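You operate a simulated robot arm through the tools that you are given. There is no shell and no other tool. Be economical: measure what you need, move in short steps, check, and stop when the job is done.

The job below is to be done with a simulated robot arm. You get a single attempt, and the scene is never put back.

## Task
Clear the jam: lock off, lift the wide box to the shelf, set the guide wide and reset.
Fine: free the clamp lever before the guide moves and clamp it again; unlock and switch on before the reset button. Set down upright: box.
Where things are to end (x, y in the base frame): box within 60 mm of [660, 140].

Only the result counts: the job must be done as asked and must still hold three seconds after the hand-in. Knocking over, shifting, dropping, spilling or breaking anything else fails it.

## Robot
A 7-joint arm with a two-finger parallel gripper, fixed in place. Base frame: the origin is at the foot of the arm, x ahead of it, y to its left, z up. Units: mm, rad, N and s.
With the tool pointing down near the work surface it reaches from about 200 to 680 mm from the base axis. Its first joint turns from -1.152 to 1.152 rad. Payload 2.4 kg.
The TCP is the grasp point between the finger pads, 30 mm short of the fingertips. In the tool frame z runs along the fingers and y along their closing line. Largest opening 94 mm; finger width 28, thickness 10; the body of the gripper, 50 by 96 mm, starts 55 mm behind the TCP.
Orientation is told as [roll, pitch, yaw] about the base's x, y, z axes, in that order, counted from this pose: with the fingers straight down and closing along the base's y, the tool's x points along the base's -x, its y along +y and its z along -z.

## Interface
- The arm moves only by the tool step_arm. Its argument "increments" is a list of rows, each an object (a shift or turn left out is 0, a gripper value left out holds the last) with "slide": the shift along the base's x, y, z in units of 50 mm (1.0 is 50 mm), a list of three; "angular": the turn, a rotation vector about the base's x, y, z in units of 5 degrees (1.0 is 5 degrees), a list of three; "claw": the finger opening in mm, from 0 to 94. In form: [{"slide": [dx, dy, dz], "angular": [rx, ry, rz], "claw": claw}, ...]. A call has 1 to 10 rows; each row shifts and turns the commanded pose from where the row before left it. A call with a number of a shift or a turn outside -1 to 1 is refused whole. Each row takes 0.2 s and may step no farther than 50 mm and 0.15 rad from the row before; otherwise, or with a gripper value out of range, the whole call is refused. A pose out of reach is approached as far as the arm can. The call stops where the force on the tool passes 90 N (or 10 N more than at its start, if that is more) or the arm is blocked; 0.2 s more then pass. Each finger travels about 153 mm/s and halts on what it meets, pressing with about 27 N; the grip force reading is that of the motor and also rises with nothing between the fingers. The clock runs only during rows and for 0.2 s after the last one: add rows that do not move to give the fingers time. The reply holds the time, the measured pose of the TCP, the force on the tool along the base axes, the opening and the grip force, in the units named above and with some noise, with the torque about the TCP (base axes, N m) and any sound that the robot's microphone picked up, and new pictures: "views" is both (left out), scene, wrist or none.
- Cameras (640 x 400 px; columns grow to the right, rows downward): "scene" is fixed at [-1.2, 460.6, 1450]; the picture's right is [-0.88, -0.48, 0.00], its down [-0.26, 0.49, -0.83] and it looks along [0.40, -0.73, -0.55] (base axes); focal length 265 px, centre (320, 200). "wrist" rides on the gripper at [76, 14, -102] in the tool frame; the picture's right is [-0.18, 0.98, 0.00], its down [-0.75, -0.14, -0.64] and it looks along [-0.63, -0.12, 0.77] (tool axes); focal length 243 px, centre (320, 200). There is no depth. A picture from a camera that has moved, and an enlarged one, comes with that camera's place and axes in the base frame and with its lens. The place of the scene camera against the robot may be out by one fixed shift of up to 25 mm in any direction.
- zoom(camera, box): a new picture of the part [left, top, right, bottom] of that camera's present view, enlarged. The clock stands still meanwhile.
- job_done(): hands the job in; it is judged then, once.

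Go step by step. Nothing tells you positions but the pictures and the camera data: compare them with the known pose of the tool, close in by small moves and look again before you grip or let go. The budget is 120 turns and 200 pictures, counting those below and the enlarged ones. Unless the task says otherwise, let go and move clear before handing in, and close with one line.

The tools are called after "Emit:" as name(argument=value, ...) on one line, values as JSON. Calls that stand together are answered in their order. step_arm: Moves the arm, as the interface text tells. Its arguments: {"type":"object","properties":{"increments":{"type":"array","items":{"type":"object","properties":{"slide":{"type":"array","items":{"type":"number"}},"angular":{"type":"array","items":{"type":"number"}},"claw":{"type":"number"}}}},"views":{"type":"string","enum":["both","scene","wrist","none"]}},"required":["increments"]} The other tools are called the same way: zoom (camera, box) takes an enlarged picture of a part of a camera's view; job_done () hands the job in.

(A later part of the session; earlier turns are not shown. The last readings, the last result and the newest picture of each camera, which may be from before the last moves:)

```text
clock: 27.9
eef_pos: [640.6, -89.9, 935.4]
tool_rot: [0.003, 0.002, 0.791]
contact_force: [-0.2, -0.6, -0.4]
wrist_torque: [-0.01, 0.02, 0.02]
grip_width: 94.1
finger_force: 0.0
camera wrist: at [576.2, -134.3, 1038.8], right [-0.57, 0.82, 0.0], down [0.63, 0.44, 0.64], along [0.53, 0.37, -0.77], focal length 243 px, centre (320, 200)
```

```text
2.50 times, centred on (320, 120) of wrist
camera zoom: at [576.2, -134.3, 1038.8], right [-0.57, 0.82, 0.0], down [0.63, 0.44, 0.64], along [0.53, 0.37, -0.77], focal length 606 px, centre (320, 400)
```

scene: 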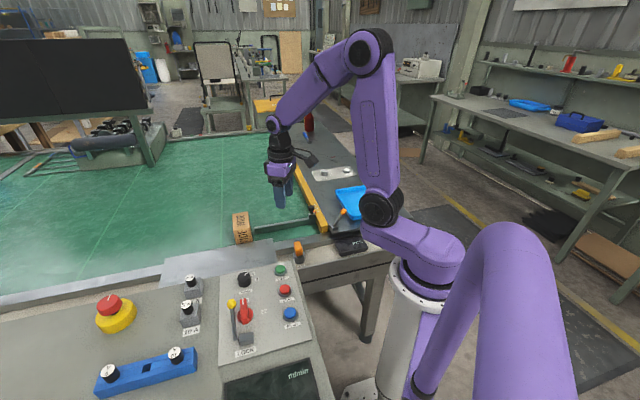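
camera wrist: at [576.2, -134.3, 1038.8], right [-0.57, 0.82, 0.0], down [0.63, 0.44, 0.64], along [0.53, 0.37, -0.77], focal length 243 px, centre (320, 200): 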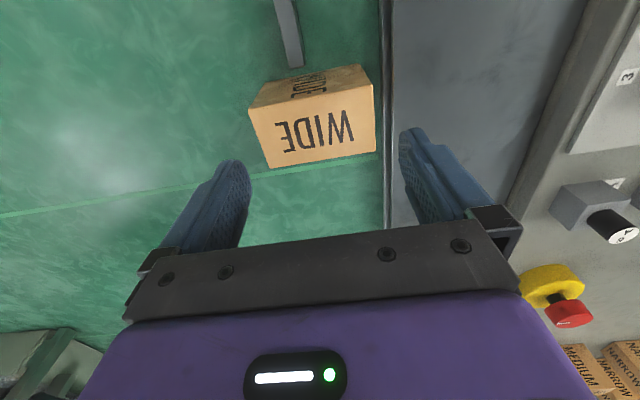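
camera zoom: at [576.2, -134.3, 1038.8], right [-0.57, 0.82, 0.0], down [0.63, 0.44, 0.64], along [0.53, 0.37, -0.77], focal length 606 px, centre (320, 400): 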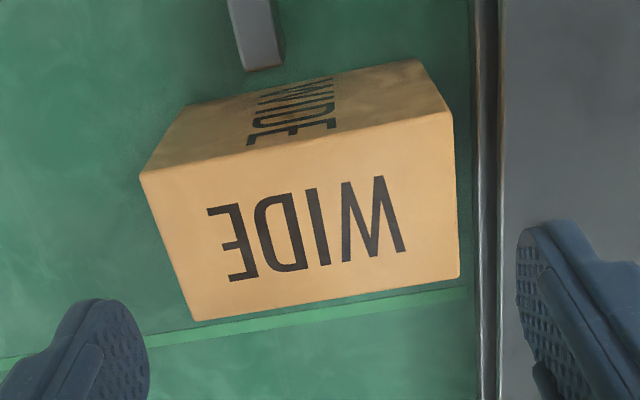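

Box: top z≈847, belt z≈772, centre (648,-89), 97×54 mm with long axis at -45°, so it must be gripped across the 54 mm side with yaw −45°. Turning the gripper.

Emit:
step_arm(increments=[{"slide": [0.015, 0, 0], "angular": [0, 0, -1]}, {"slide": [0.015, 0, 0], "angular": [0, 0, -1]}, {"slide": [0.015, 0, 0], "angular": [0, 0, -1]}, {"slide": [0.015, 0, 0], "angular": [0, 0, -1]}, {"slide": [0.015, 0, 0], "angular": [0, 0, -1]}, {"slide": [0.015, 0, 0], "angular": [0, 0, -1]}, {"slide": [0.015, 0, 0], "angular": [0, 0, -1]}, {"slide": [0.015, 0, 0], "angular": [0, 0, -1]}, {"slide": [0.015, 0, 0], "angular": [0, 0, -1]}, {"slide": [0.015, 0, 0], "angular": [0, 0, -1]}], views="none")

Emit:
step_arm(increments=[{"angular": [0, 0, -1]}, {"angular": [0, 0, -1]}, {"angular": [0, 0, -1]}, {"angular": [0, 0, -1]}, {"angular": [0, 0, -1]}, {"angular": [0, 0, -1]}, {"angular": [0, 0, -1]}, {"angular": [0, 0, -1]}], views="both")

```text
clock: 30.1
eef_pos: [646.5, -90.3, 933.5]
tool_rot: [0.0, -0.001, -0.085]
contact_force: [-0.4, 0.3, 0.2]
wrist_torque: [0.01, -0.01, 0.01]
grip_width: 94.0
finger_force: 0.0
```

```text
clock: 31.9
eef_pos: [647.0, -90.3, 934.5]
tool_rot: [0.004, 0.0, -0.784]
contact_force: [0.7, -0.2, 0.0]
wrist_torque: [-0.01, 0.0, 0.01]
grip_width: 94.3
finger_force: 0.1
camera wrist: at [602.3, -26.1, 1038.1], right [0.82, 0.57, 0.0], down [0.43, -0.63, 0.64], along [0.36, -0.53, -0.77], focal length 243 px, centre (320, 200)
```

scene: 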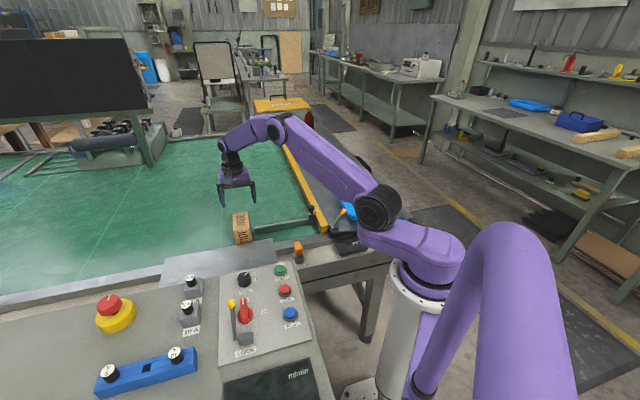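
wrist: 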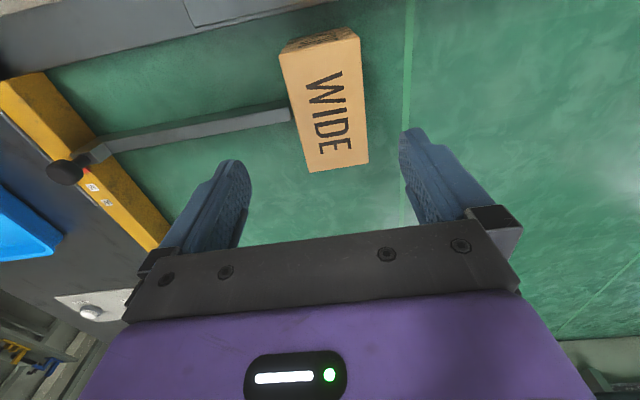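

Emit:
step_arm(increments=[{"slide": [0.04, 0.1, -0.5]}, {"slide": [0, 0, -0.5]}], views="wrist")

```text
clock: 32.5
eef_pos: [650.2, -83.3, 885.0]
tool_rot: [0.002, 0.001, -0.783]
contact_force: [-0.6, -0.1, -0.4]
wrist_torque: [0.02, 0.0, -0.01]
grip_width: 94.2
finger_force: 0.1
camera wrist: at [605.0, -19.1, 988.2], right [0.82, 0.57, 0.0], down [0.43, -0.63, 0.64], along [0.37, -0.53, -0.77], focal length 243 px, centre (320, 200)
```

wrist: 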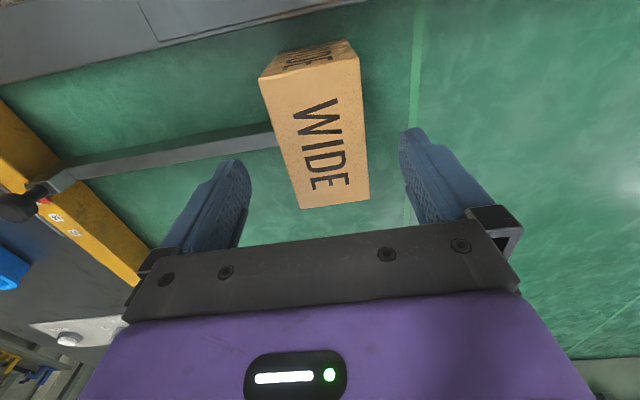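

Well centred. Lowering to grip the top part and closing.

Emit:
step_arm(increments=[{"slide": [0.04, 0.03, -0.4]}, {"slide": [0, 0, -0.32]}, {"claw": 40}, {}, {}], views="wrist")

```text
clock: 33.8
eef_pos: [650.9, -81.6, 849.4]
tool_rot: [0.001, 0.0, -0.781]
contact_force: [-1.5, -1.2, -0.3]
wrist_torque: [0.0, 0.05, -0.03]
grip_width: 59.6
finger_force: 27.5
camera wrist: at [606.1, -17.7, 952.6], right [0.82, 0.57, 0.0], down [0.43, -0.63, 0.64], along [0.37, -0.53, -0.77], focal length 243 px, centre (320, 200)
```

wrist: 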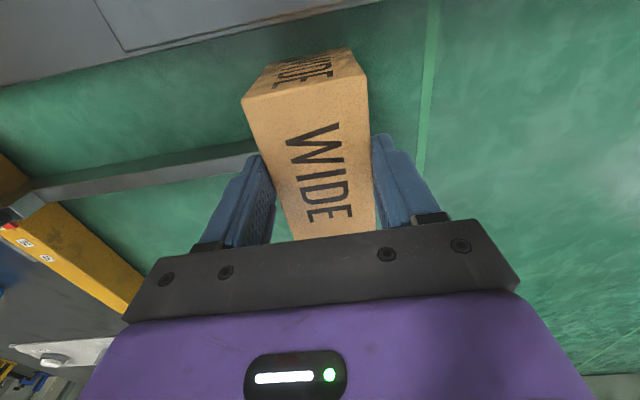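

Emit:
step_arm(increments=[{"slide": [0, 0, 0.3]}, {"slide": [0, 0, 0.5]}, {"slide": [0, 0, 0.6]}])

```text
clock: 34.5
eef_pos: [652.3, -81.5, 918.8]
tool_rot: [0.003, 0.002, -0.783]
contact_force: [0.0, -0.5, -1.6]
wrist_torque: [0.01, 0.0, -0.01]
grip_width: 59.3
finger_force: 27.1
camera wrist: at [607.4, -17.9, 1022.5], right [0.82, 0.57, 0.0], down [0.44, -0.63, 0.64], along [0.36, -0.53, -0.77], focal length 243 px, centre (320, 200)
```

scene: 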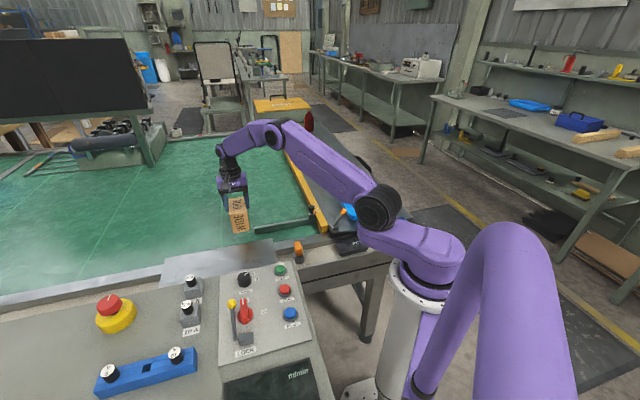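
wrist: 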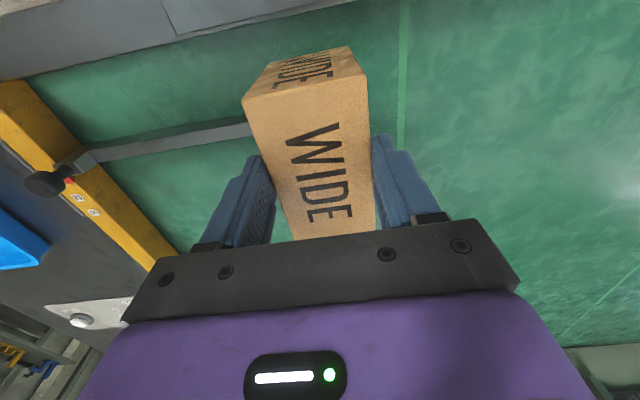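

Box is lifted. Carrying it over the shelf to about (655,140).

Emit:
step_arm(increments=[{"slide": [0, 0.1, 0.6]}, {"slide": [0.01, 0.85, 0]}, {"slide": [0.01, 0.85, 0]}, {"slide": [0.01, 0.85, 0]}, {"slide": [0.01, 0.85, 0]}, {"slide": [0.01, 0.85, 0]}, {}])

Emit:
zoom(camera="scene", box=[120, 190, 320, 320])

```text
clock: 36.1
eef_pos: [654.1, 137.0, 949.3]
tool_rot: [0.002, 0.0, -0.781]
contact_force: [0.2, -1.4, -2.0]
wrist_torque: [0.01, 0.0, -0.01]
grip_width: 59.3
finger_force: 27.1
camera wrist: at [610.0, 201.2, 1052.9], right [0.82, 0.57, 0.0], down [0.43, -0.63, 0.64], along [0.37, -0.53, -0.77], focal length 243 px, centre (320, 200)
```

scene: 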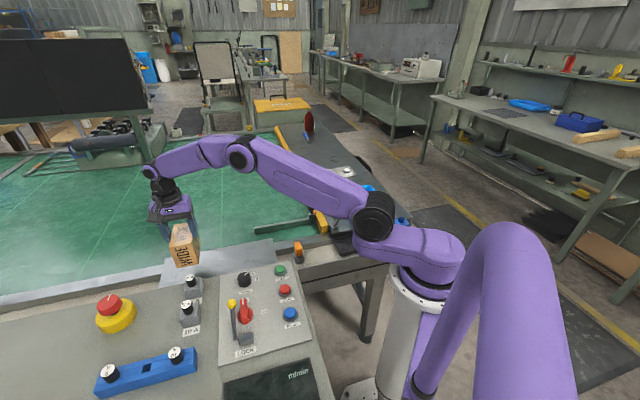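
wrist: 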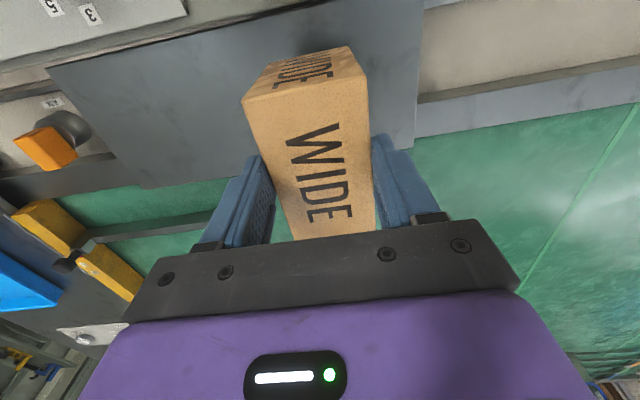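

```text
3.08 times, centred on (220, 255) of scene
camera zoom: at [-1.2, 460.6, 1450.0], right [-0.88, -0.48, 0.0], down [-0.26, 0.49, -0.83], along [0.4, -0.73, -0.55], focal length 816 px, centre (628, 31)
```

zoom: 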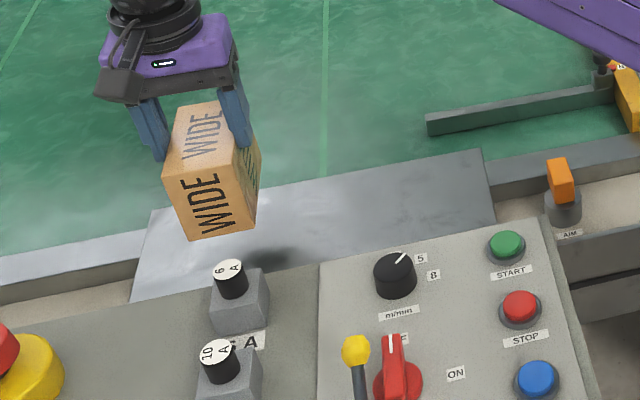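

The box hangs over the shelf plate, well within its edges. Lowering gradually until contact.

Emit:
step_arm(increments=[{"slide": [0, 0.04, -0.6]}, {"slide": [0, 0, -0.4]}], views="scene")

Emit:
zoom(camera="scene", box=[120, 190, 320, 320])

```text
clock: 36.8
eef_pos: [653.3, 137.2, 900.8]
tool_rot: [0.003, 0.0, -0.782]
contact_force: [-0.3, -0.1, -2.2]
wrist_torque: [-0.02, -0.01, 0.01]
grip_width: 59.4
finger_force: 27.1
```

scene: 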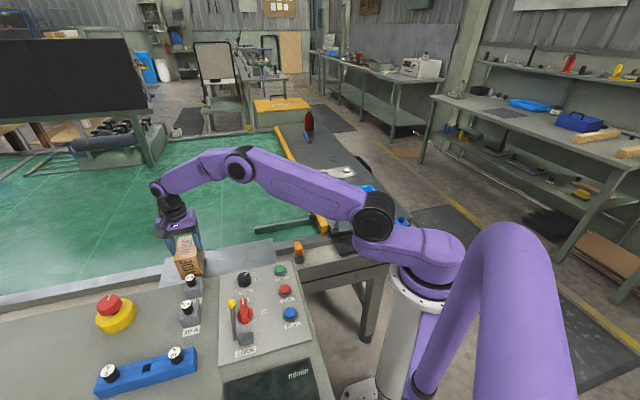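

```text
3.08 times, centred on (220, 255) of scene
camera zoom: at [-1.1, 460.6, 1450.0], right [-0.88, -0.48, 0.0], down [-0.26, 0.49, -0.83], along [0.4, -0.73, -0.55], focal length 816 px, centre (628, 31)
```

zoom: 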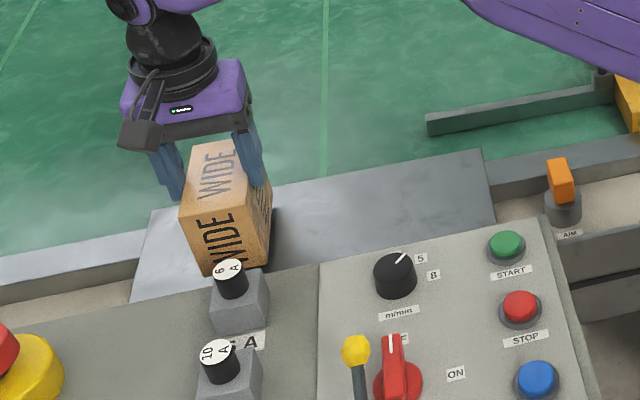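

Emit:
step_arm(increments=[{"slide": [0, 0, -0.1]}, {"slide": [0, 0, -0.1]}, {"slide": [0, 0, -0.1]}], views="none")

```text
clock: 37.5
eef_pos: [654.8, 137.2, 888.4]
tool_rot: [0.006, -0.003, -0.782]
contact_force: [-10.6, -1.6, 30.8]
wrist_torque: [-0.24, 0.43, -0.01]
grip_width: 59.5
finger_force: 26.9
```

Contact with the shelf at TCP z≈889. Relax slightly, release and rise.

Emit:
step_arm(increments=[{"slide": [0, 0, 0.04]}, {"claw": 72}, {"claw": 80}, {}], views="none")

Emit:
step_arm(increments=[{"slide": [0, 0, 0.4]}, {"slide": [0, 0, 0.9]}, {"slide": [-0.3, -0.3, 0.8]}])

Emit:
zoom(camera="scene", box=[120, 190, 320, 320])

```text
clock: 38.5
eef_pos: [652.6, 136.2, 886.0]
tool_rot: [0.002, 0.0, -0.782]
contact_force: [0.1, -0.1, -1.2]
wrist_torque: [0.0, -0.01, 0.02]
grip_width: 80.1
finger_force: 0.1
```

```text
clock: 39.4
eef_pos: [638.8, 120.4, 991.7]
tool_rot: [0.002, 0.001, -0.781]
contact_force: [-1.1, -0.1, -0.4]
wrist_torque: [-0.04, -0.04, -0.01]
grip_width: 79.9
finger_force: 0.0
camera wrist: at [594.8, 184.7, 1095.1], right [0.82, 0.57, 0.0], down [0.44, -0.63, 0.64], along [0.37, -0.53, -0.77], focal length 243 px, centre (320, 200)
```

scene: 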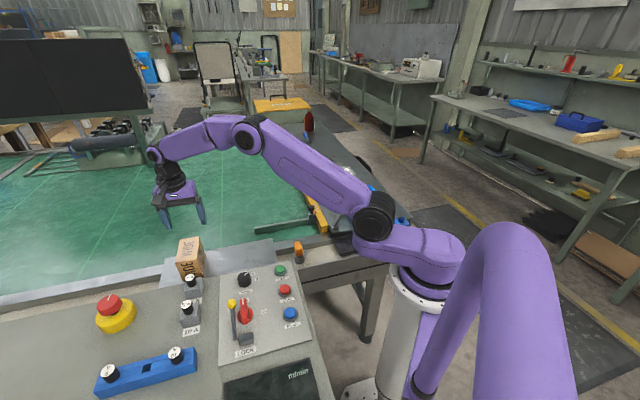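
wrist: 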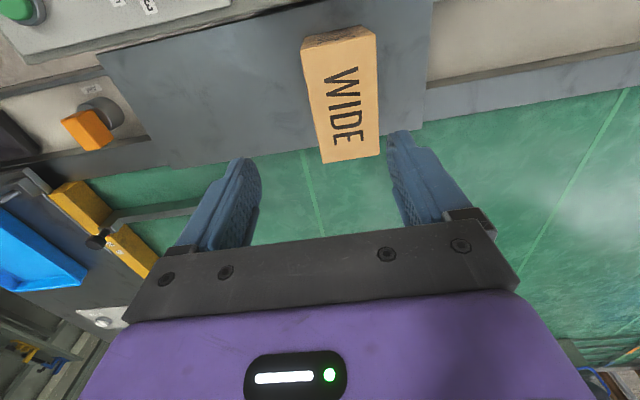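

```text
3.08 times, centred on (220, 255) of scene
camera zoom: at [-1.2, 460.6, 1450.0], right [-0.88, -0.48, 0.0], down [-0.26, 0.49, -0.83], along [0.4, -0.73, -0.55], focal length 816 px, centre (628, 31)
```

zoom: 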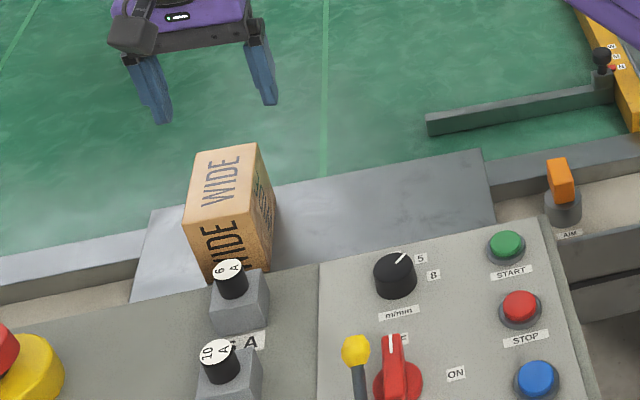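

The box stands upright on the shelf. Now fly to the clamp lever and guide for a close look.

Emit:
step_arm(increments=[{"slide": [-0.67, -0.54, 0.05]}, {"slide": [-0.67, -0.54, 0.05]}, {"slide": [-0.67, -0.54, 0.05]}, {"slide": [-0.67, -0.54, 0.05]}, {"slide": [-0.67, -0.54, 0.05]}, {"slide": [-0.67, -0.54, 0.05]}, {"slide": [-0.67, -0.54, 0.05]}, {"slide": [-0.67, -0.54, 0.05]}, {"slide": [-0.67, -0.54, 0.05]}, {"slide": [-0.67, -0.54, 0.05]}])

Emit:
zoom(camera="wrist", box=[200, 40, 440, 190])

Emit:
zoom(camera="scene", box=[270, 180, 390, 260])

```text
clock: 41.5
eef_pos: [301.8, -149.8, 1016.5]
tool_rot: [0.003, -0.002, -0.78]
contact_force: [-0.8, -0.4, 0.1]
wrist_torque: [-0.01, 0.0, 0.02]
grip_width: 79.6
finger_force: 0.1
camera wrist: at [257.4, -86.3, 1119.3], right [0.82, 0.57, 0.0], down [0.43, -0.63, 0.64], along [0.37, -0.53, -0.77], focal length 243 px, centre (320, 200)
```

scene: 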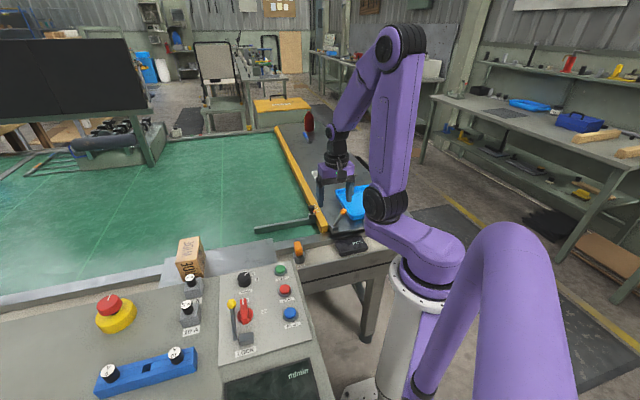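
wrist: 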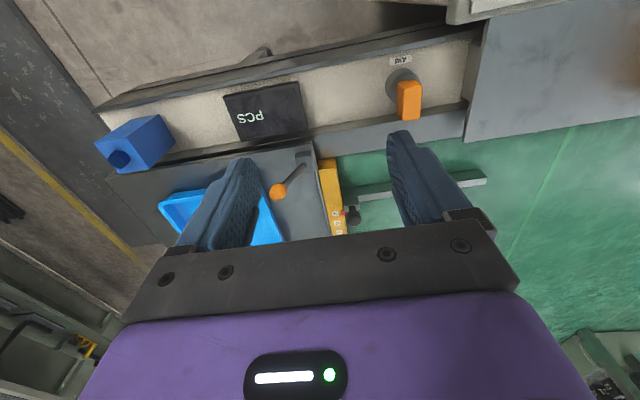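

```text
2.67 times, centred on (320, 115) of wrist
camera zoom: at [257.4, -86.3, 1119.3], right [0.82, 0.57, 0.0], down [0.43, -0.63, 0.64], along [0.37, -0.53, -0.77], focal length 647 px, centre (320, 427)
```

zoom: 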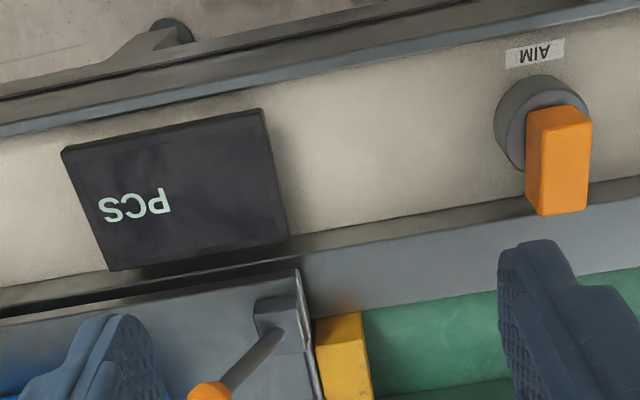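

```text
5.00 times, centred on (330, 220) of scene
camera zoom: at [-1.2, 460.6, 1450.0], right [-0.88, -0.48, 0.0], down [-0.26, 0.49, -0.83], along [0.4, -0.73, -0.55], focal length 1326 px, centre (270, 100)
```

zoom: 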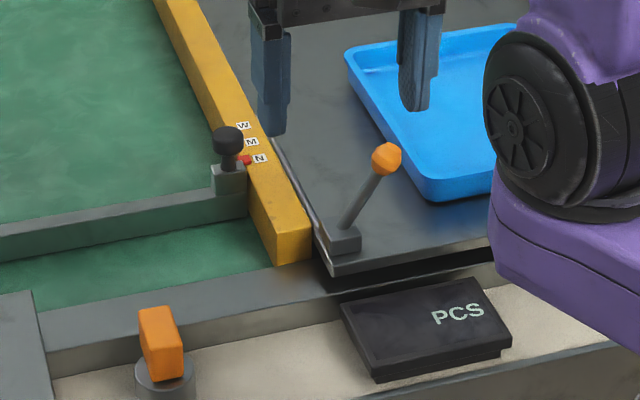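

Emit:
step_arm(increments=[{"slide": [-0.5, 0.7, -0.1]}, {"slide": [-0.5, 0.7, -0.3]}], views="wrist")

Emit:
zoom(camera="wrist", box=[200, 30, 440, 190])

```text
clock: 42.4
eef_pos: [269.3, -60.8, 996.6]
tool_rot: [0.001, 0.001, -0.643]
contact_force: [0.4, 0.1, -1.0]
wrist_torque: [0.0, -0.04, 0.0]
grip_width: 80.4
finger_force: 0.1
stopped in row 2: the arm was blocked; the commanded pose is now the measured one
camera wrist: at [217.0, -3.9, 1099.6], right [0.74, 0.68, 0.0], down [0.52, -0.57, 0.64], along [0.43, -0.47, -0.77], focal length 243 px, centre (320, 200)
```

wrist: 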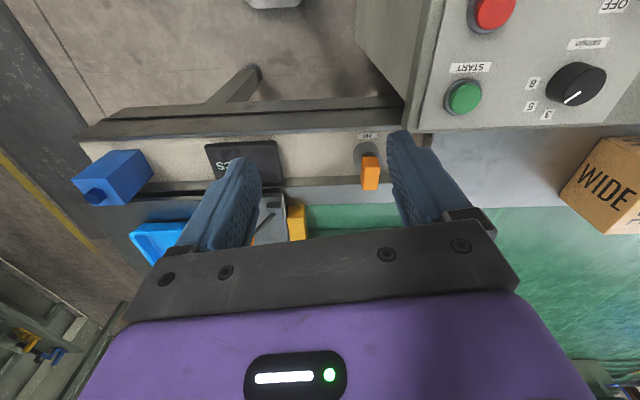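

```text
2.50 times, centred on (320, 110) of wrist
camera zoom: at [217.0, -3.9, 1099.6], right [0.74, 0.68, 0.0], down [0.52, -0.57, 0.64], along [0.43, -0.47, -0.77], focal length 606 px, centre (320, 425)
```

zoom: 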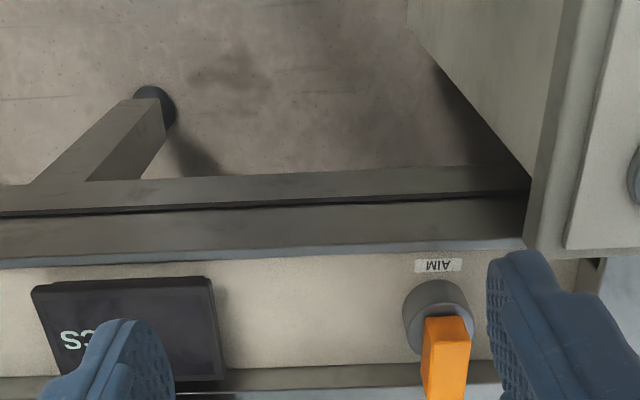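

Emit:
step_arm(increments=[{"slide": [0.3, -0.8, 0.1]}, {"slide": [0.3, -0.8, 0.1], "angular": [0, 0, -0.5]}, {"slide": [0.3, -0.8, 0.0], "angular": [0, 0, -0.6]}, {"slide": [0.5, -0.8, 0.0], "angular": [0, 0, -0.5]}], views="wrist")

Emit:
zoom(camera="wrist", box=[200, 30, 440, 190])

```text
clock: 43.4
eef_pos: [337.6, -222.6, 1009.7]
tool_rot: [0.001, 0.003, -0.782]
contact_force: [0.3, 0.5, -0.1]
wrist_torque: [0.04, 0.02, -0.01]
grip_width: 80.0
finger_force: 0.1
camera wrist: at [293.4, -158.2, 1112.2], right [0.82, 0.57, 0.0], down [0.43, -0.63, 0.64], along [0.36, -0.53, -0.77], focal length 243 px, centre (320, 200)
```

wrist: 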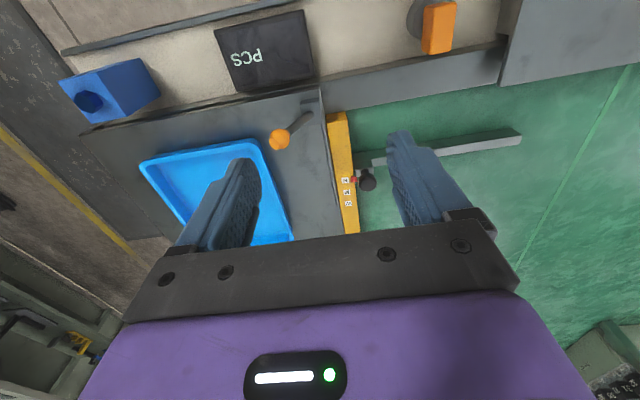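

```text
2.50 times, centred on (320, 110) of wrist
camera zoom: at [293.4, -158.2, 1112.2], right [0.82, 0.57, 0.0], down [0.43, -0.63, 0.64], along [0.36, -0.53, -0.77], focal length 606 px, centre (320, 425)
```

zoom: 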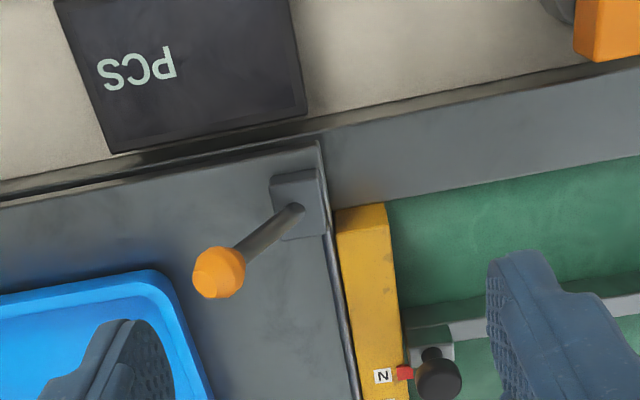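

The clamp lever ball is at (326,-290,848), leaning toward the tray (panel-right) from a foot near (350,-263). I'll straddle it with the fingers along the tilt line, yaw −45°.

Emit:
step_arm(increments=[{"slide": [-0.115, -0.67, -0.5], "claw": 56}, {"slide": [-0.115, -0.67, -0.6]}, {"slide": [0, 0, -0.6]}], views="wrist")

```text
clock: 44.1
eef_pos: [326.7, -288.8, 923.1]
tool_rot: [0.001, 0.001, -0.783]
contact_force: [0.0, -0.5, -0.5]
wrist_torque: [0.01, -0.02, 0.0]
grip_width: 56.1
finger_force: 0.0
camera wrist: at [281.8, -225.1, 1025.7], right [0.82, 0.57, 0.0], down [0.43, -0.63, 0.64], along [0.37, -0.53, -0.77], focal length 243 px, centre (320, 200)
```

wrist: 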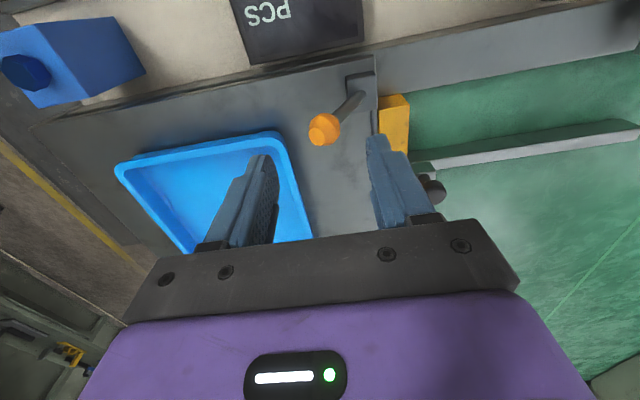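

Emit:
step_arm(increments=[{"slide": [0, 0, -0.7]}, {"slide": [0, 0, -0.65]}], views="wrist")

```text
clock: 44.8
eef_pos: [327.3, -287.4, 854.6]
tool_rot: [0.002, 0.002, -0.78]
contact_force: [4.7, 4.6, 8.0]
wrist_torque: [0.33, -0.32, -0.03]
grip_width: 59.8
finger_force: 2.5
camera wrist: at [282.4, -224.0, 957.9], right [0.82, 0.57, 0.0], down [0.43, -0.63, 0.64], along [0.37, -0.53, -0.77], focal length 243 px, centre (320, 200)
```

wrist: 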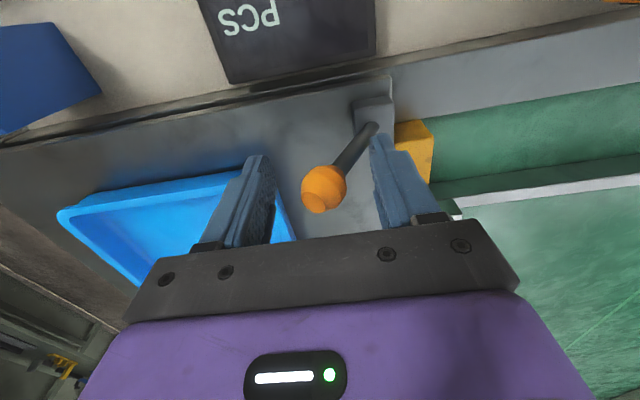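

The right finger just touches the rod; raise a little and push toward the rail side with the left finger.

Emit:
step_arm(increments=[{"slide": [0, 0, 0.24]}, {"slide": [0.14, 0.14, 0]}, {"slide": [0.14, 0.14, 0]}, {"slide": [0.14, 0.14, 0]}], views="wrist")

```text
clock: 45.8
eef_pos: [348.1, -267.5, 865.4]
tool_rot: [0.004, 0.002, -0.782]
contact_force: [-1.3, -1.3, 0.7]
wrist_torque: [-0.01, 0.01, 0.01]
grip_width: 57.0
finger_force: 1.0
camera wrist: at [304.4, -203.1, 969.2], right [0.82, 0.57, 0.0], down [0.43, -0.63, 0.64], along [0.36, -0.53, -0.77], focal length 243 px, centre (320, 200)
```

wrist: 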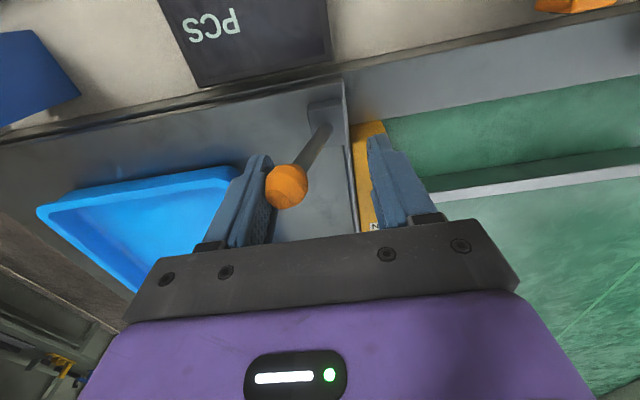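

Emit:
step_arm(increments=[{"slide": [0.14, 0.14, 0]}, {"slide": [0.14, 0.14, 0]}, {"slide": [0.14, 0.14, 0]}, {"slide": [0.14, 0.14, 0]}])

```text
clock: 46.8
eef_pos: [377.5, -239.5, 866.0]
tool_rot: [0.002, 0.0, -0.782]
contact_force: [0.7, -0.1, -0.5]
wrist_torque: [0.03, -0.01, 0.0]
grip_width: 55.9
finger_force: 0.1
camera wrist: at [333.1, -175.4, 969.0], right [0.82, 0.57, 0.0], down [0.43, -0.63, 0.64], along [0.37, -0.53, -0.77], focal length 243 px, centre (320, 200)
```

scene: 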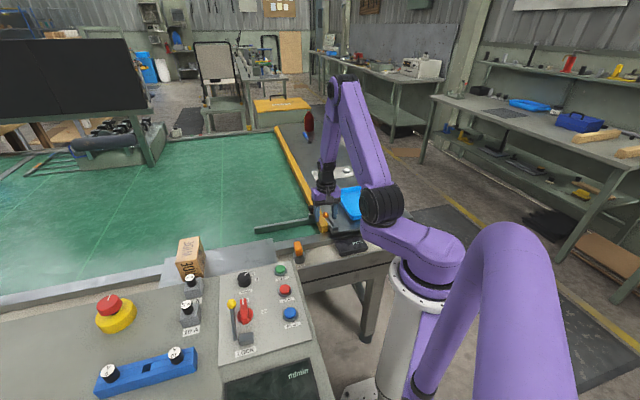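
wrist: 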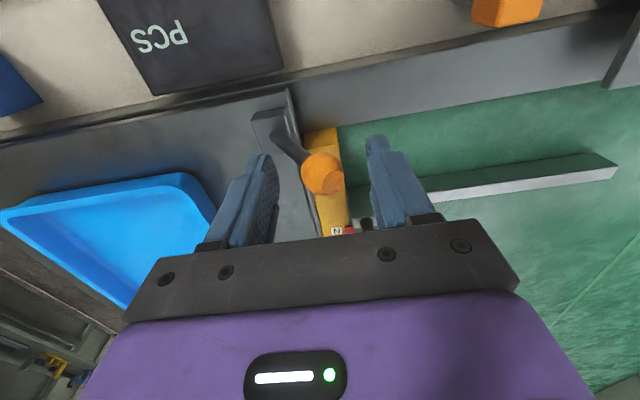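

Emit:
step_arm(increments=[{"slide": [0.12, 0.12, 0]}, {"slide": [0.1, 0.1, 0]}, {"slide": [0.08, 0.08, 0]}], views="wrist")

```text
clock: 47.5
eef_pos: [390.7, -226.4, 866.8]
tool_rot: [0.002, 0.0, -0.787]
contact_force: [-20.2, -20.4, 3.7]
wrist_torque: [-0.63, 0.77, 0.18]
grip_width: 71.6
finger_force: 14.0
camera wrist: at [346.6, -162.5, 969.6], right [0.83, 0.56, 0.0], down [0.43, -0.64, 0.64], along [0.36, -0.53, -0.77], focal length 243 px, centre (320, 200)
```

wrist: 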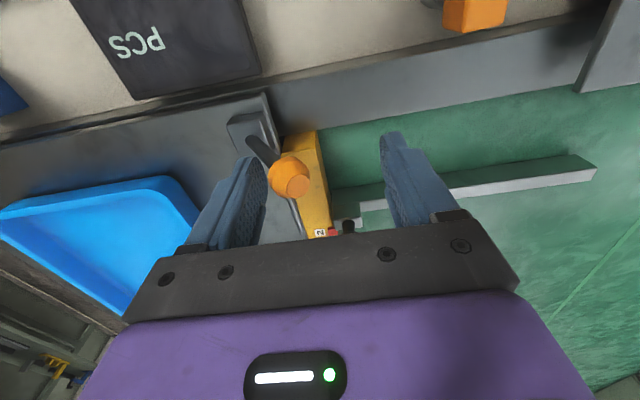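

The lever reached its other stop. Back off, rise, and look at the guide knob.

Emit:
step_arm(increments=[{"slide": [-0.2, -0.2, 0]}, {"slide": [0, 0, 0.8]}, {"slide": [0.3, -0.3, 0.8]}, {"slide": [0.1, -0.1, 0.3]}])

Emit:
zoom(camera="wrist", box=[200, 40, 440, 200])

Emit:
zoom(camera="scene", box=[270, 180, 390, 260])

```text
clock: 48.5
eef_pos: [402.8, -251.8, 962.5]
tool_rot: [0.001, 0.003, -0.781]
contact_force: [0.3, 0.7, 0.0]
wrist_torque: [0.02, 0.01, -0.01]
grip_width: 56.1
finger_force: 0.1
camera wrist: at [359.0, -188.7, 1065.2], right [0.82, 0.57, 0.0], down [0.44, -0.63, 0.64], along [0.36, -0.53, -0.77], focal length 243 px, centre (320, 200)
```

scene: 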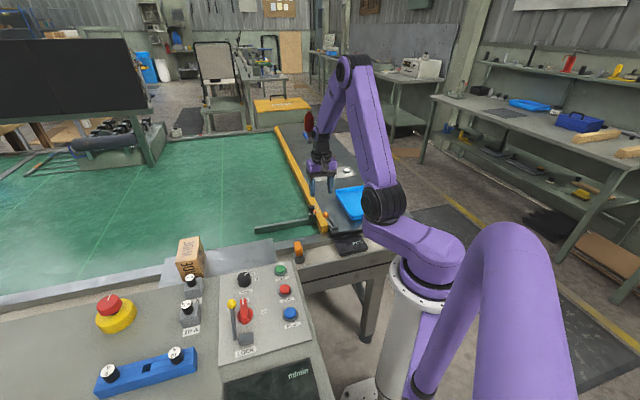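
wrist: 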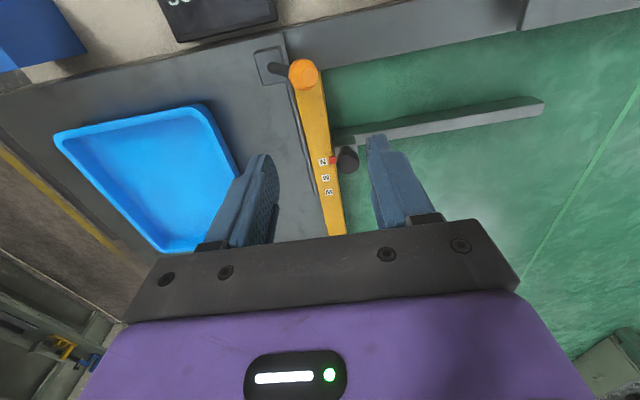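

```text
2.50 times, centred on (320, 120) of wrist
camera zoom: at [359.0, -188.7, 1065.2], right [0.82, 0.57, 0.0], down [0.44, -0.63, 0.64], along [0.36, -0.53, -0.77], focal length 606 px, centre (320, 400)
```

zoom: 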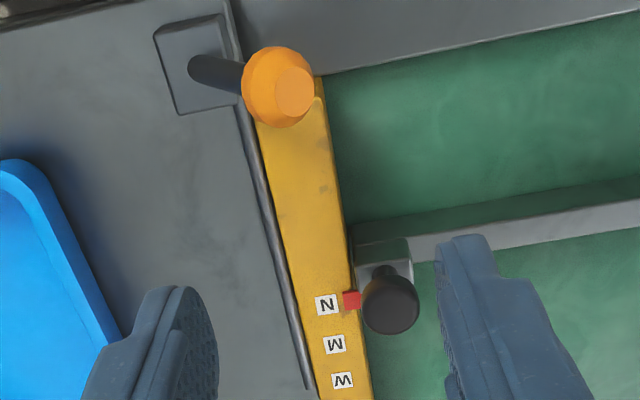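

```text
5.00 times, centred on (330, 220) of scene
camera zoom: at [-1.2, 460.6, 1450.0], right [-0.88, -0.48, 0.0], down [-0.26, 0.49, -0.83], along [0.4, -0.73, -0.55], focal length 1326 px, centre (270, 100)
```

zoom: 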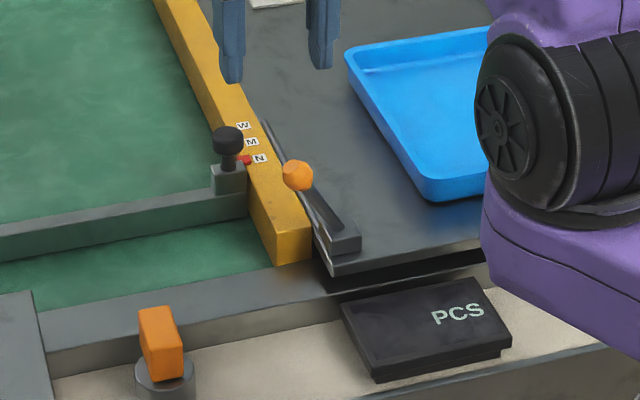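

The guide knob is at (469,-291,818), rail top ~790, pointer at N; W lies 50 mm further along (0.71,-0.71). Moving above the knob.

Emit:
step_arm(increments=[{"slide": [0.67, -0.39, 0]}, {"slide": [0.66, -0.39, -0.4]}, {"slide": [0, 0, -0.6]}], views="wrist")

```text
clock: 49.4
eef_pos: [469.3, -292.2, 912.4]
tool_rot: [0.001, 0.0, -0.783]
contact_force: [0.1, -0.5, 0.9]
wrist_torque: [0.0, -0.01, -0.01]
grip_width: 56.0
finger_force: 0.1
camera wrist: at [424.9, -228.3, 1015.7], right [0.82, 0.57, 0.0], down [0.43, -0.63, 0.64], along [0.37, -0.53, -0.77], focal length 243 px, centre (320, 200)
```

wrist: 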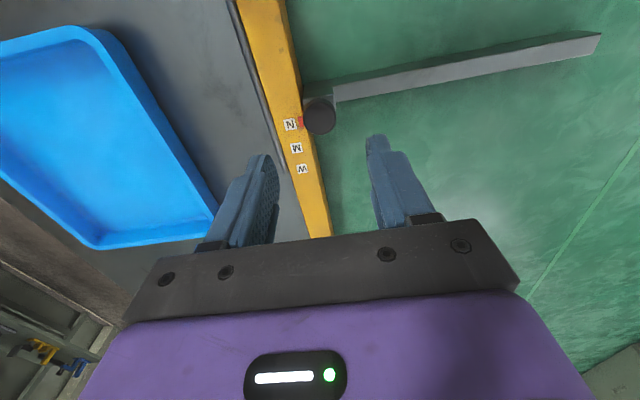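

Emit:
step_arm(increments=[{"slide": [0, 0, -0.8]}, {"slide": [0, 0, -0.58]}, {"claw": 10}, {}, {}], views="wrist")

```text
clock: 50.5
eef_pos: [469.7, -292.4, 841.3]
tool_rot: [0.004, 0.0, -0.781]
contact_force: [13.0, 11.3, -5.8]
wrist_torque: [0.05, -0.46, -0.01]
grip_width: 25.6
finger_force: 44.8
camera wrist: at [425.8, -228.4, 945.5], right [0.82, 0.57, 0.0], down [0.44, -0.63, 0.64], along [0.37, -0.53, -0.77], focal length 243 px, centre (320, 200)
```

wrist: 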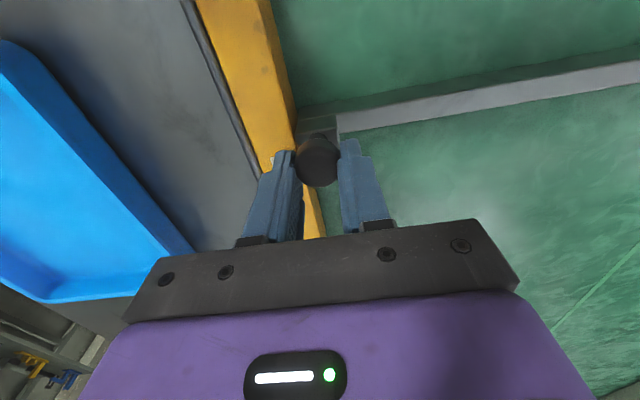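

Knob gripped. Test pull 15 mm along the rail.

Emit:
step_arm(increments=[{"slide": [0.03, 0.03, 0]}, {"slide": [0.07, -0.07, 0]}, {"slide": [0.07, -0.07, 0]}, {"slide": [0.07, -0.07, 0]}], views="wrist")

```text
clock: 51.5
eef_pos: [481.7, -302.8, 843.0]
tool_rot: [0.002, 0.001, -0.783]
contact_force: [4.3, 6.2, 14.2]
wrist_torque: [0.68, 0.45, 0.02]
grip_width: 25.5
finger_force: 45.0
camera wrist: at [437.0, -239.1, 945.5], right [0.82, 0.57, 0.0], down [0.43, -0.63, 0.64], along [0.36, -0.53, -0.77], focal length 243 px, centre (320, 200)
```

wrist: 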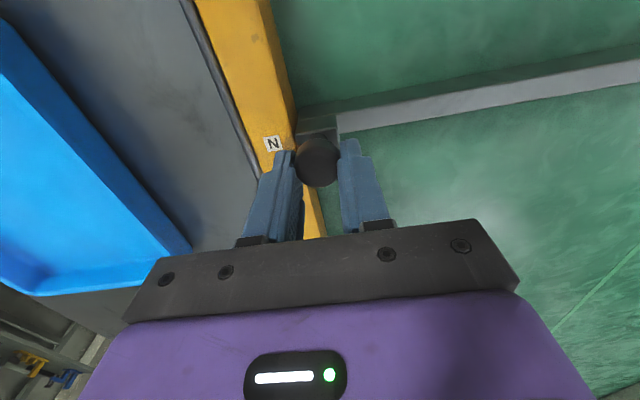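

The guide slides freely. Continue to W.

Emit:
step_arm(increments=[{"slide": [0.1, -0.1, 0]}, {"slide": [0.1, -0.1, 0]}, {"slide": [0.1, -0.1, 0]}, {"slide": [0.1, -0.1, 0]}, {"slide": [0.09, -0.09, 0]}, {}])

Emit:
zoom(camera="wrist", box=[220, 80, 380, 200])

Emit:
zoom(camera="scene", box=[270, 180, 390, 260])

```text
clock: 53.0
eef_pos: [505.4, -327.0, 842.0]
tool_rot: [0.002, 0.0, -0.781]
contact_force: [4.6, 4.0, 13.8]
wrist_torque: [-0.12, -0.2, -0.06]
grip_width: 25.4
finger_force: 45.1
camera wrist: at [460.8, -262.9, 945.4], right [0.82, 0.57, 0.0], down [0.43, -0.63, 0.64], along [0.37, -0.53, -0.77], focal length 243 px, centre (320, 200)
```

scene: 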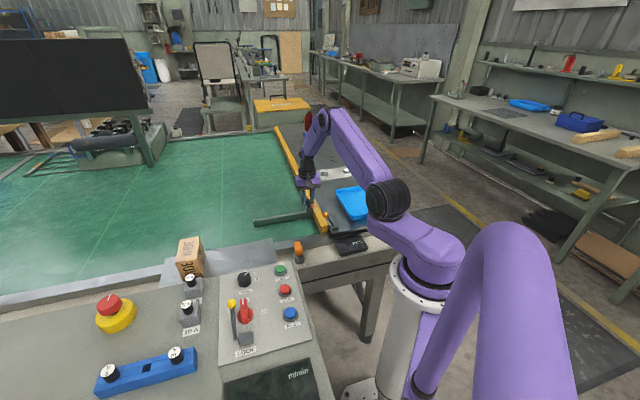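
wrist: 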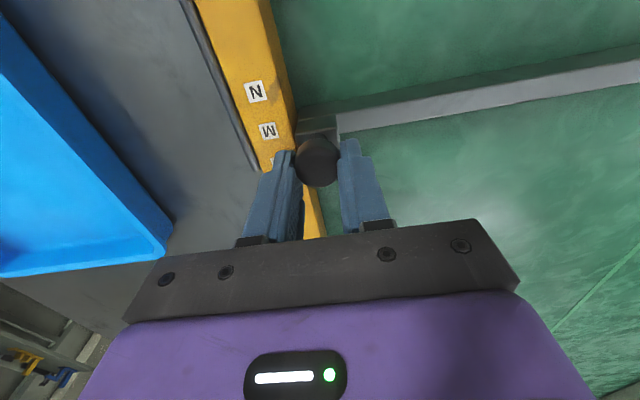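

```text
3.33 times, centred on (300, 140) of wrist
camera zoom: at [460.8, -262.9, 945.4], right [0.82, 0.57, 0.0], down [0.43, -0.63, 0.64], along [0.37, -0.53, -0.77], focal length 809 px, centre (387, 400)
```

zoom: 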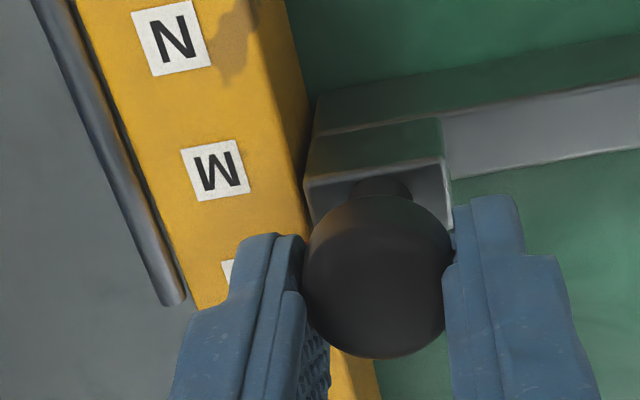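

```text
5.00 times, centred on (330, 220) of scene
camera zoom: at [-1.3, 460.8, 1450.0], right [-0.88, -0.48, 0.0], down [-0.26, 0.49, -0.83], along [0.4, -0.73, -0.55], focal length 1326 px, centre (270, 100)
```

zoom: 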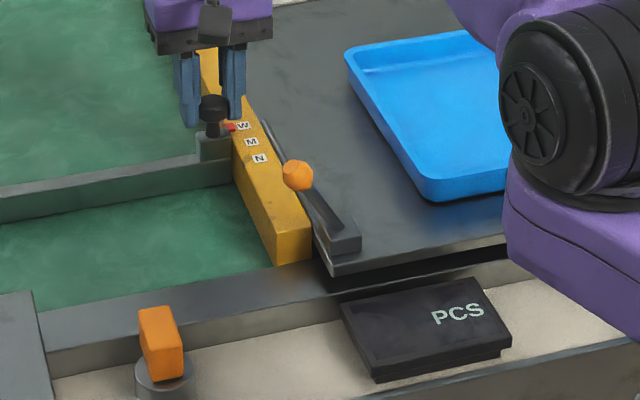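

The pointer stands at W in the scene view. Release, rise and verify.

Emit:
step_arm(increments=[{"claw": 56}, {}, {"slide": [0, 0, 0.6]}, {"slide": [-0.4, 0.4, 0.7]}, {"slide": [-0.3, 0.3, 0.7]}], views="wrist")

Emit:
zoom(camera="wrist", box=[220, 70, 420, 210])

Emit:
zoom(camera="scene", box=[285, 190, 345, 230])

```text
clock: 54.1
eef_pos: [469.5, -289.2, 943.5]
tool_rot: [0.0, 0.001, -0.783]
contact_force: [0.3, 0.5, 0.3]
wrist_torque: [-0.02, -0.04, 0.01]
grip_width: 56.1
finger_force: 0.0
camera wrist: at [424.4, -225.9, 1047.0], right [0.82, 0.57, 0.0], down [0.43, -0.63, 0.64], along [0.36, -0.53, -0.77], focal length 243 px, centre (320, 200)
```

wrist: 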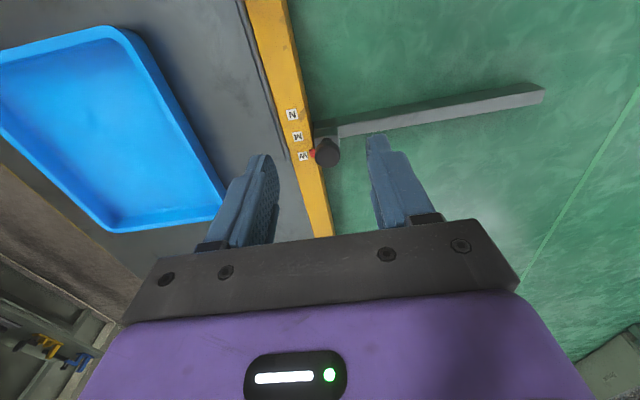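

```text
2.86 times, centred on (320, 140) of wrist
camera zoom: at [424.4, -225.9, 1047.0], right [0.82, 0.57, 0.0], down [0.43, -0.63, 0.64], along [0.36, -0.53, -0.77], focal length 693 px, centre (320, 371)
```

zoom: 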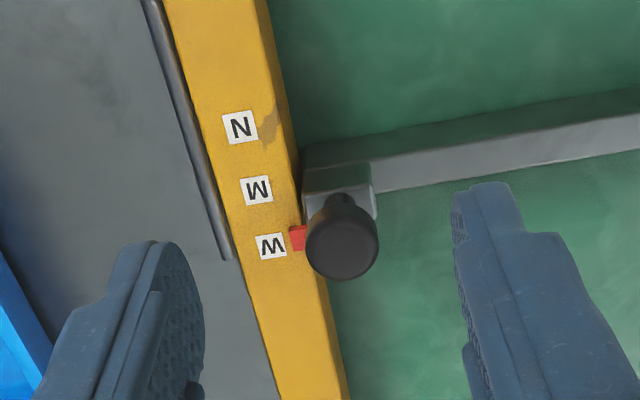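

```text
10.00 times, centred on (315, 210) of scene
camera zoom: at [-1.2, 460.6, 1450.0], right [-0.88, -0.48, 0.0], down [-0.26, 0.49, -0.83], along [0.4, -0.73, -0.55], focal length 2651 px, centre (370, 100)
```

zoom: 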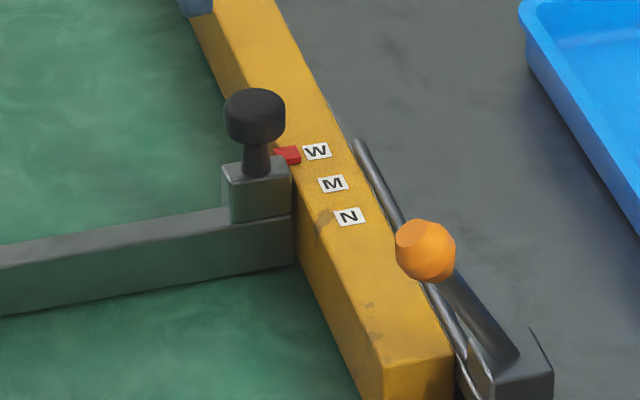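

Guide set at W. Now return to the clamp lever (ball ≈ (377,-238)) and swing it back to its original side.

Emit:
step_arm(increments=[{"slide": [-0.62, 0.35, 0]}, {"slide": [-0.62, 0.35, 0]}, {"slide": [-0.61, 0.34, 0]}, {}], views="wrist")

```text
clock: 55.1
eef_pos: [375.5, -238.6, 941.0]
tool_rot: [0.0, -0.001, -0.783]
contact_force: [-0.2, 0.2, -0.1]
wrist_torque: [-0.05, 0.0, 0.01]
grip_width: 56.2
finger_force: 0.0
camera wrist: at [331.7, -175.4, 1043.2], right [0.82, 0.57, 0.0], down [0.43, -0.63, 0.64], along [0.37, -0.53, -0.77], focal length 243 px, centre (320, 200)
```

wrist: 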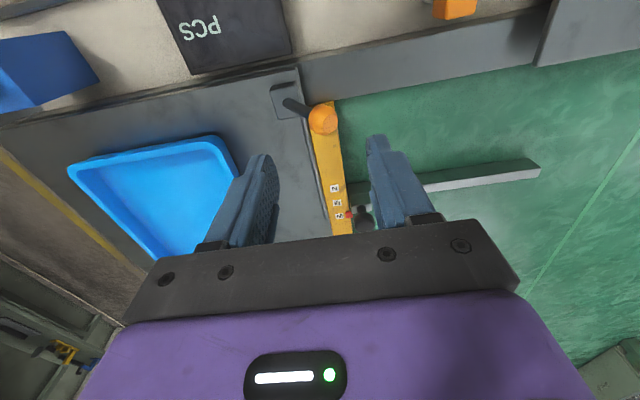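

Emit:
step_arm(increments=[{"slide": [0, 0, -0.75]}, {"slide": [0, 0, -0.75]}, {"slide": [-0.14, -0.14, 0]}, {"slide": [-0.14, -0.14, 0]}, {"slide": [-0.14, -0.14, 0]}, {"slide": [-0.14, -0.14, 0]}, {"slide": [-0.14, -0.14, 0]}, {"slide": [-0.14, -0.14, 0]}, {"slide": [-0.14, -0.14, 0]}], views="wrist")

```text
clock: 57.1
eef_pos: [328.4, -287.8, 866.8]
tool_rot: [0.001, 0.001, -0.782]
contact_force: [0.1, -0.2, -1.0]
wrist_torque: [-0.02, -0.01, -0.02]
grip_width: 56.0
finger_force: 0.1
camera wrist: at [283.9, -224.7, 970.1], right [0.82, 0.57, 0.0], down [0.43, -0.63, 0.64], along [0.37, -0.53, -0.77], focal length 243 px, centre (320, 200)
```

wrist: 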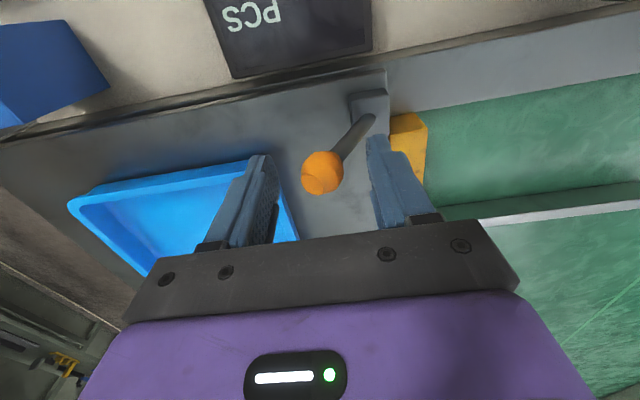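

It snapped back to the original side; nudge to confirm the stop, then lift.

Emit:
step_arm(increments=[{"slide": [-0.12, -0.12, 0]}, {"slide": [-0.1, -0.1, 0]}, {"slide": [-0.06, -0.06, 0]}], views="none")

```text
clock: 58.0
eef_pos: [316.7, -300.2, 868.2]
tool_rot: [0.002, 0.003, -0.777]
contact_force: [26.1, 25.1, 16.6]
wrist_torque: [1.19, -1.2, -0.29]
grip_width: 75.8
finger_force: 17.4
```

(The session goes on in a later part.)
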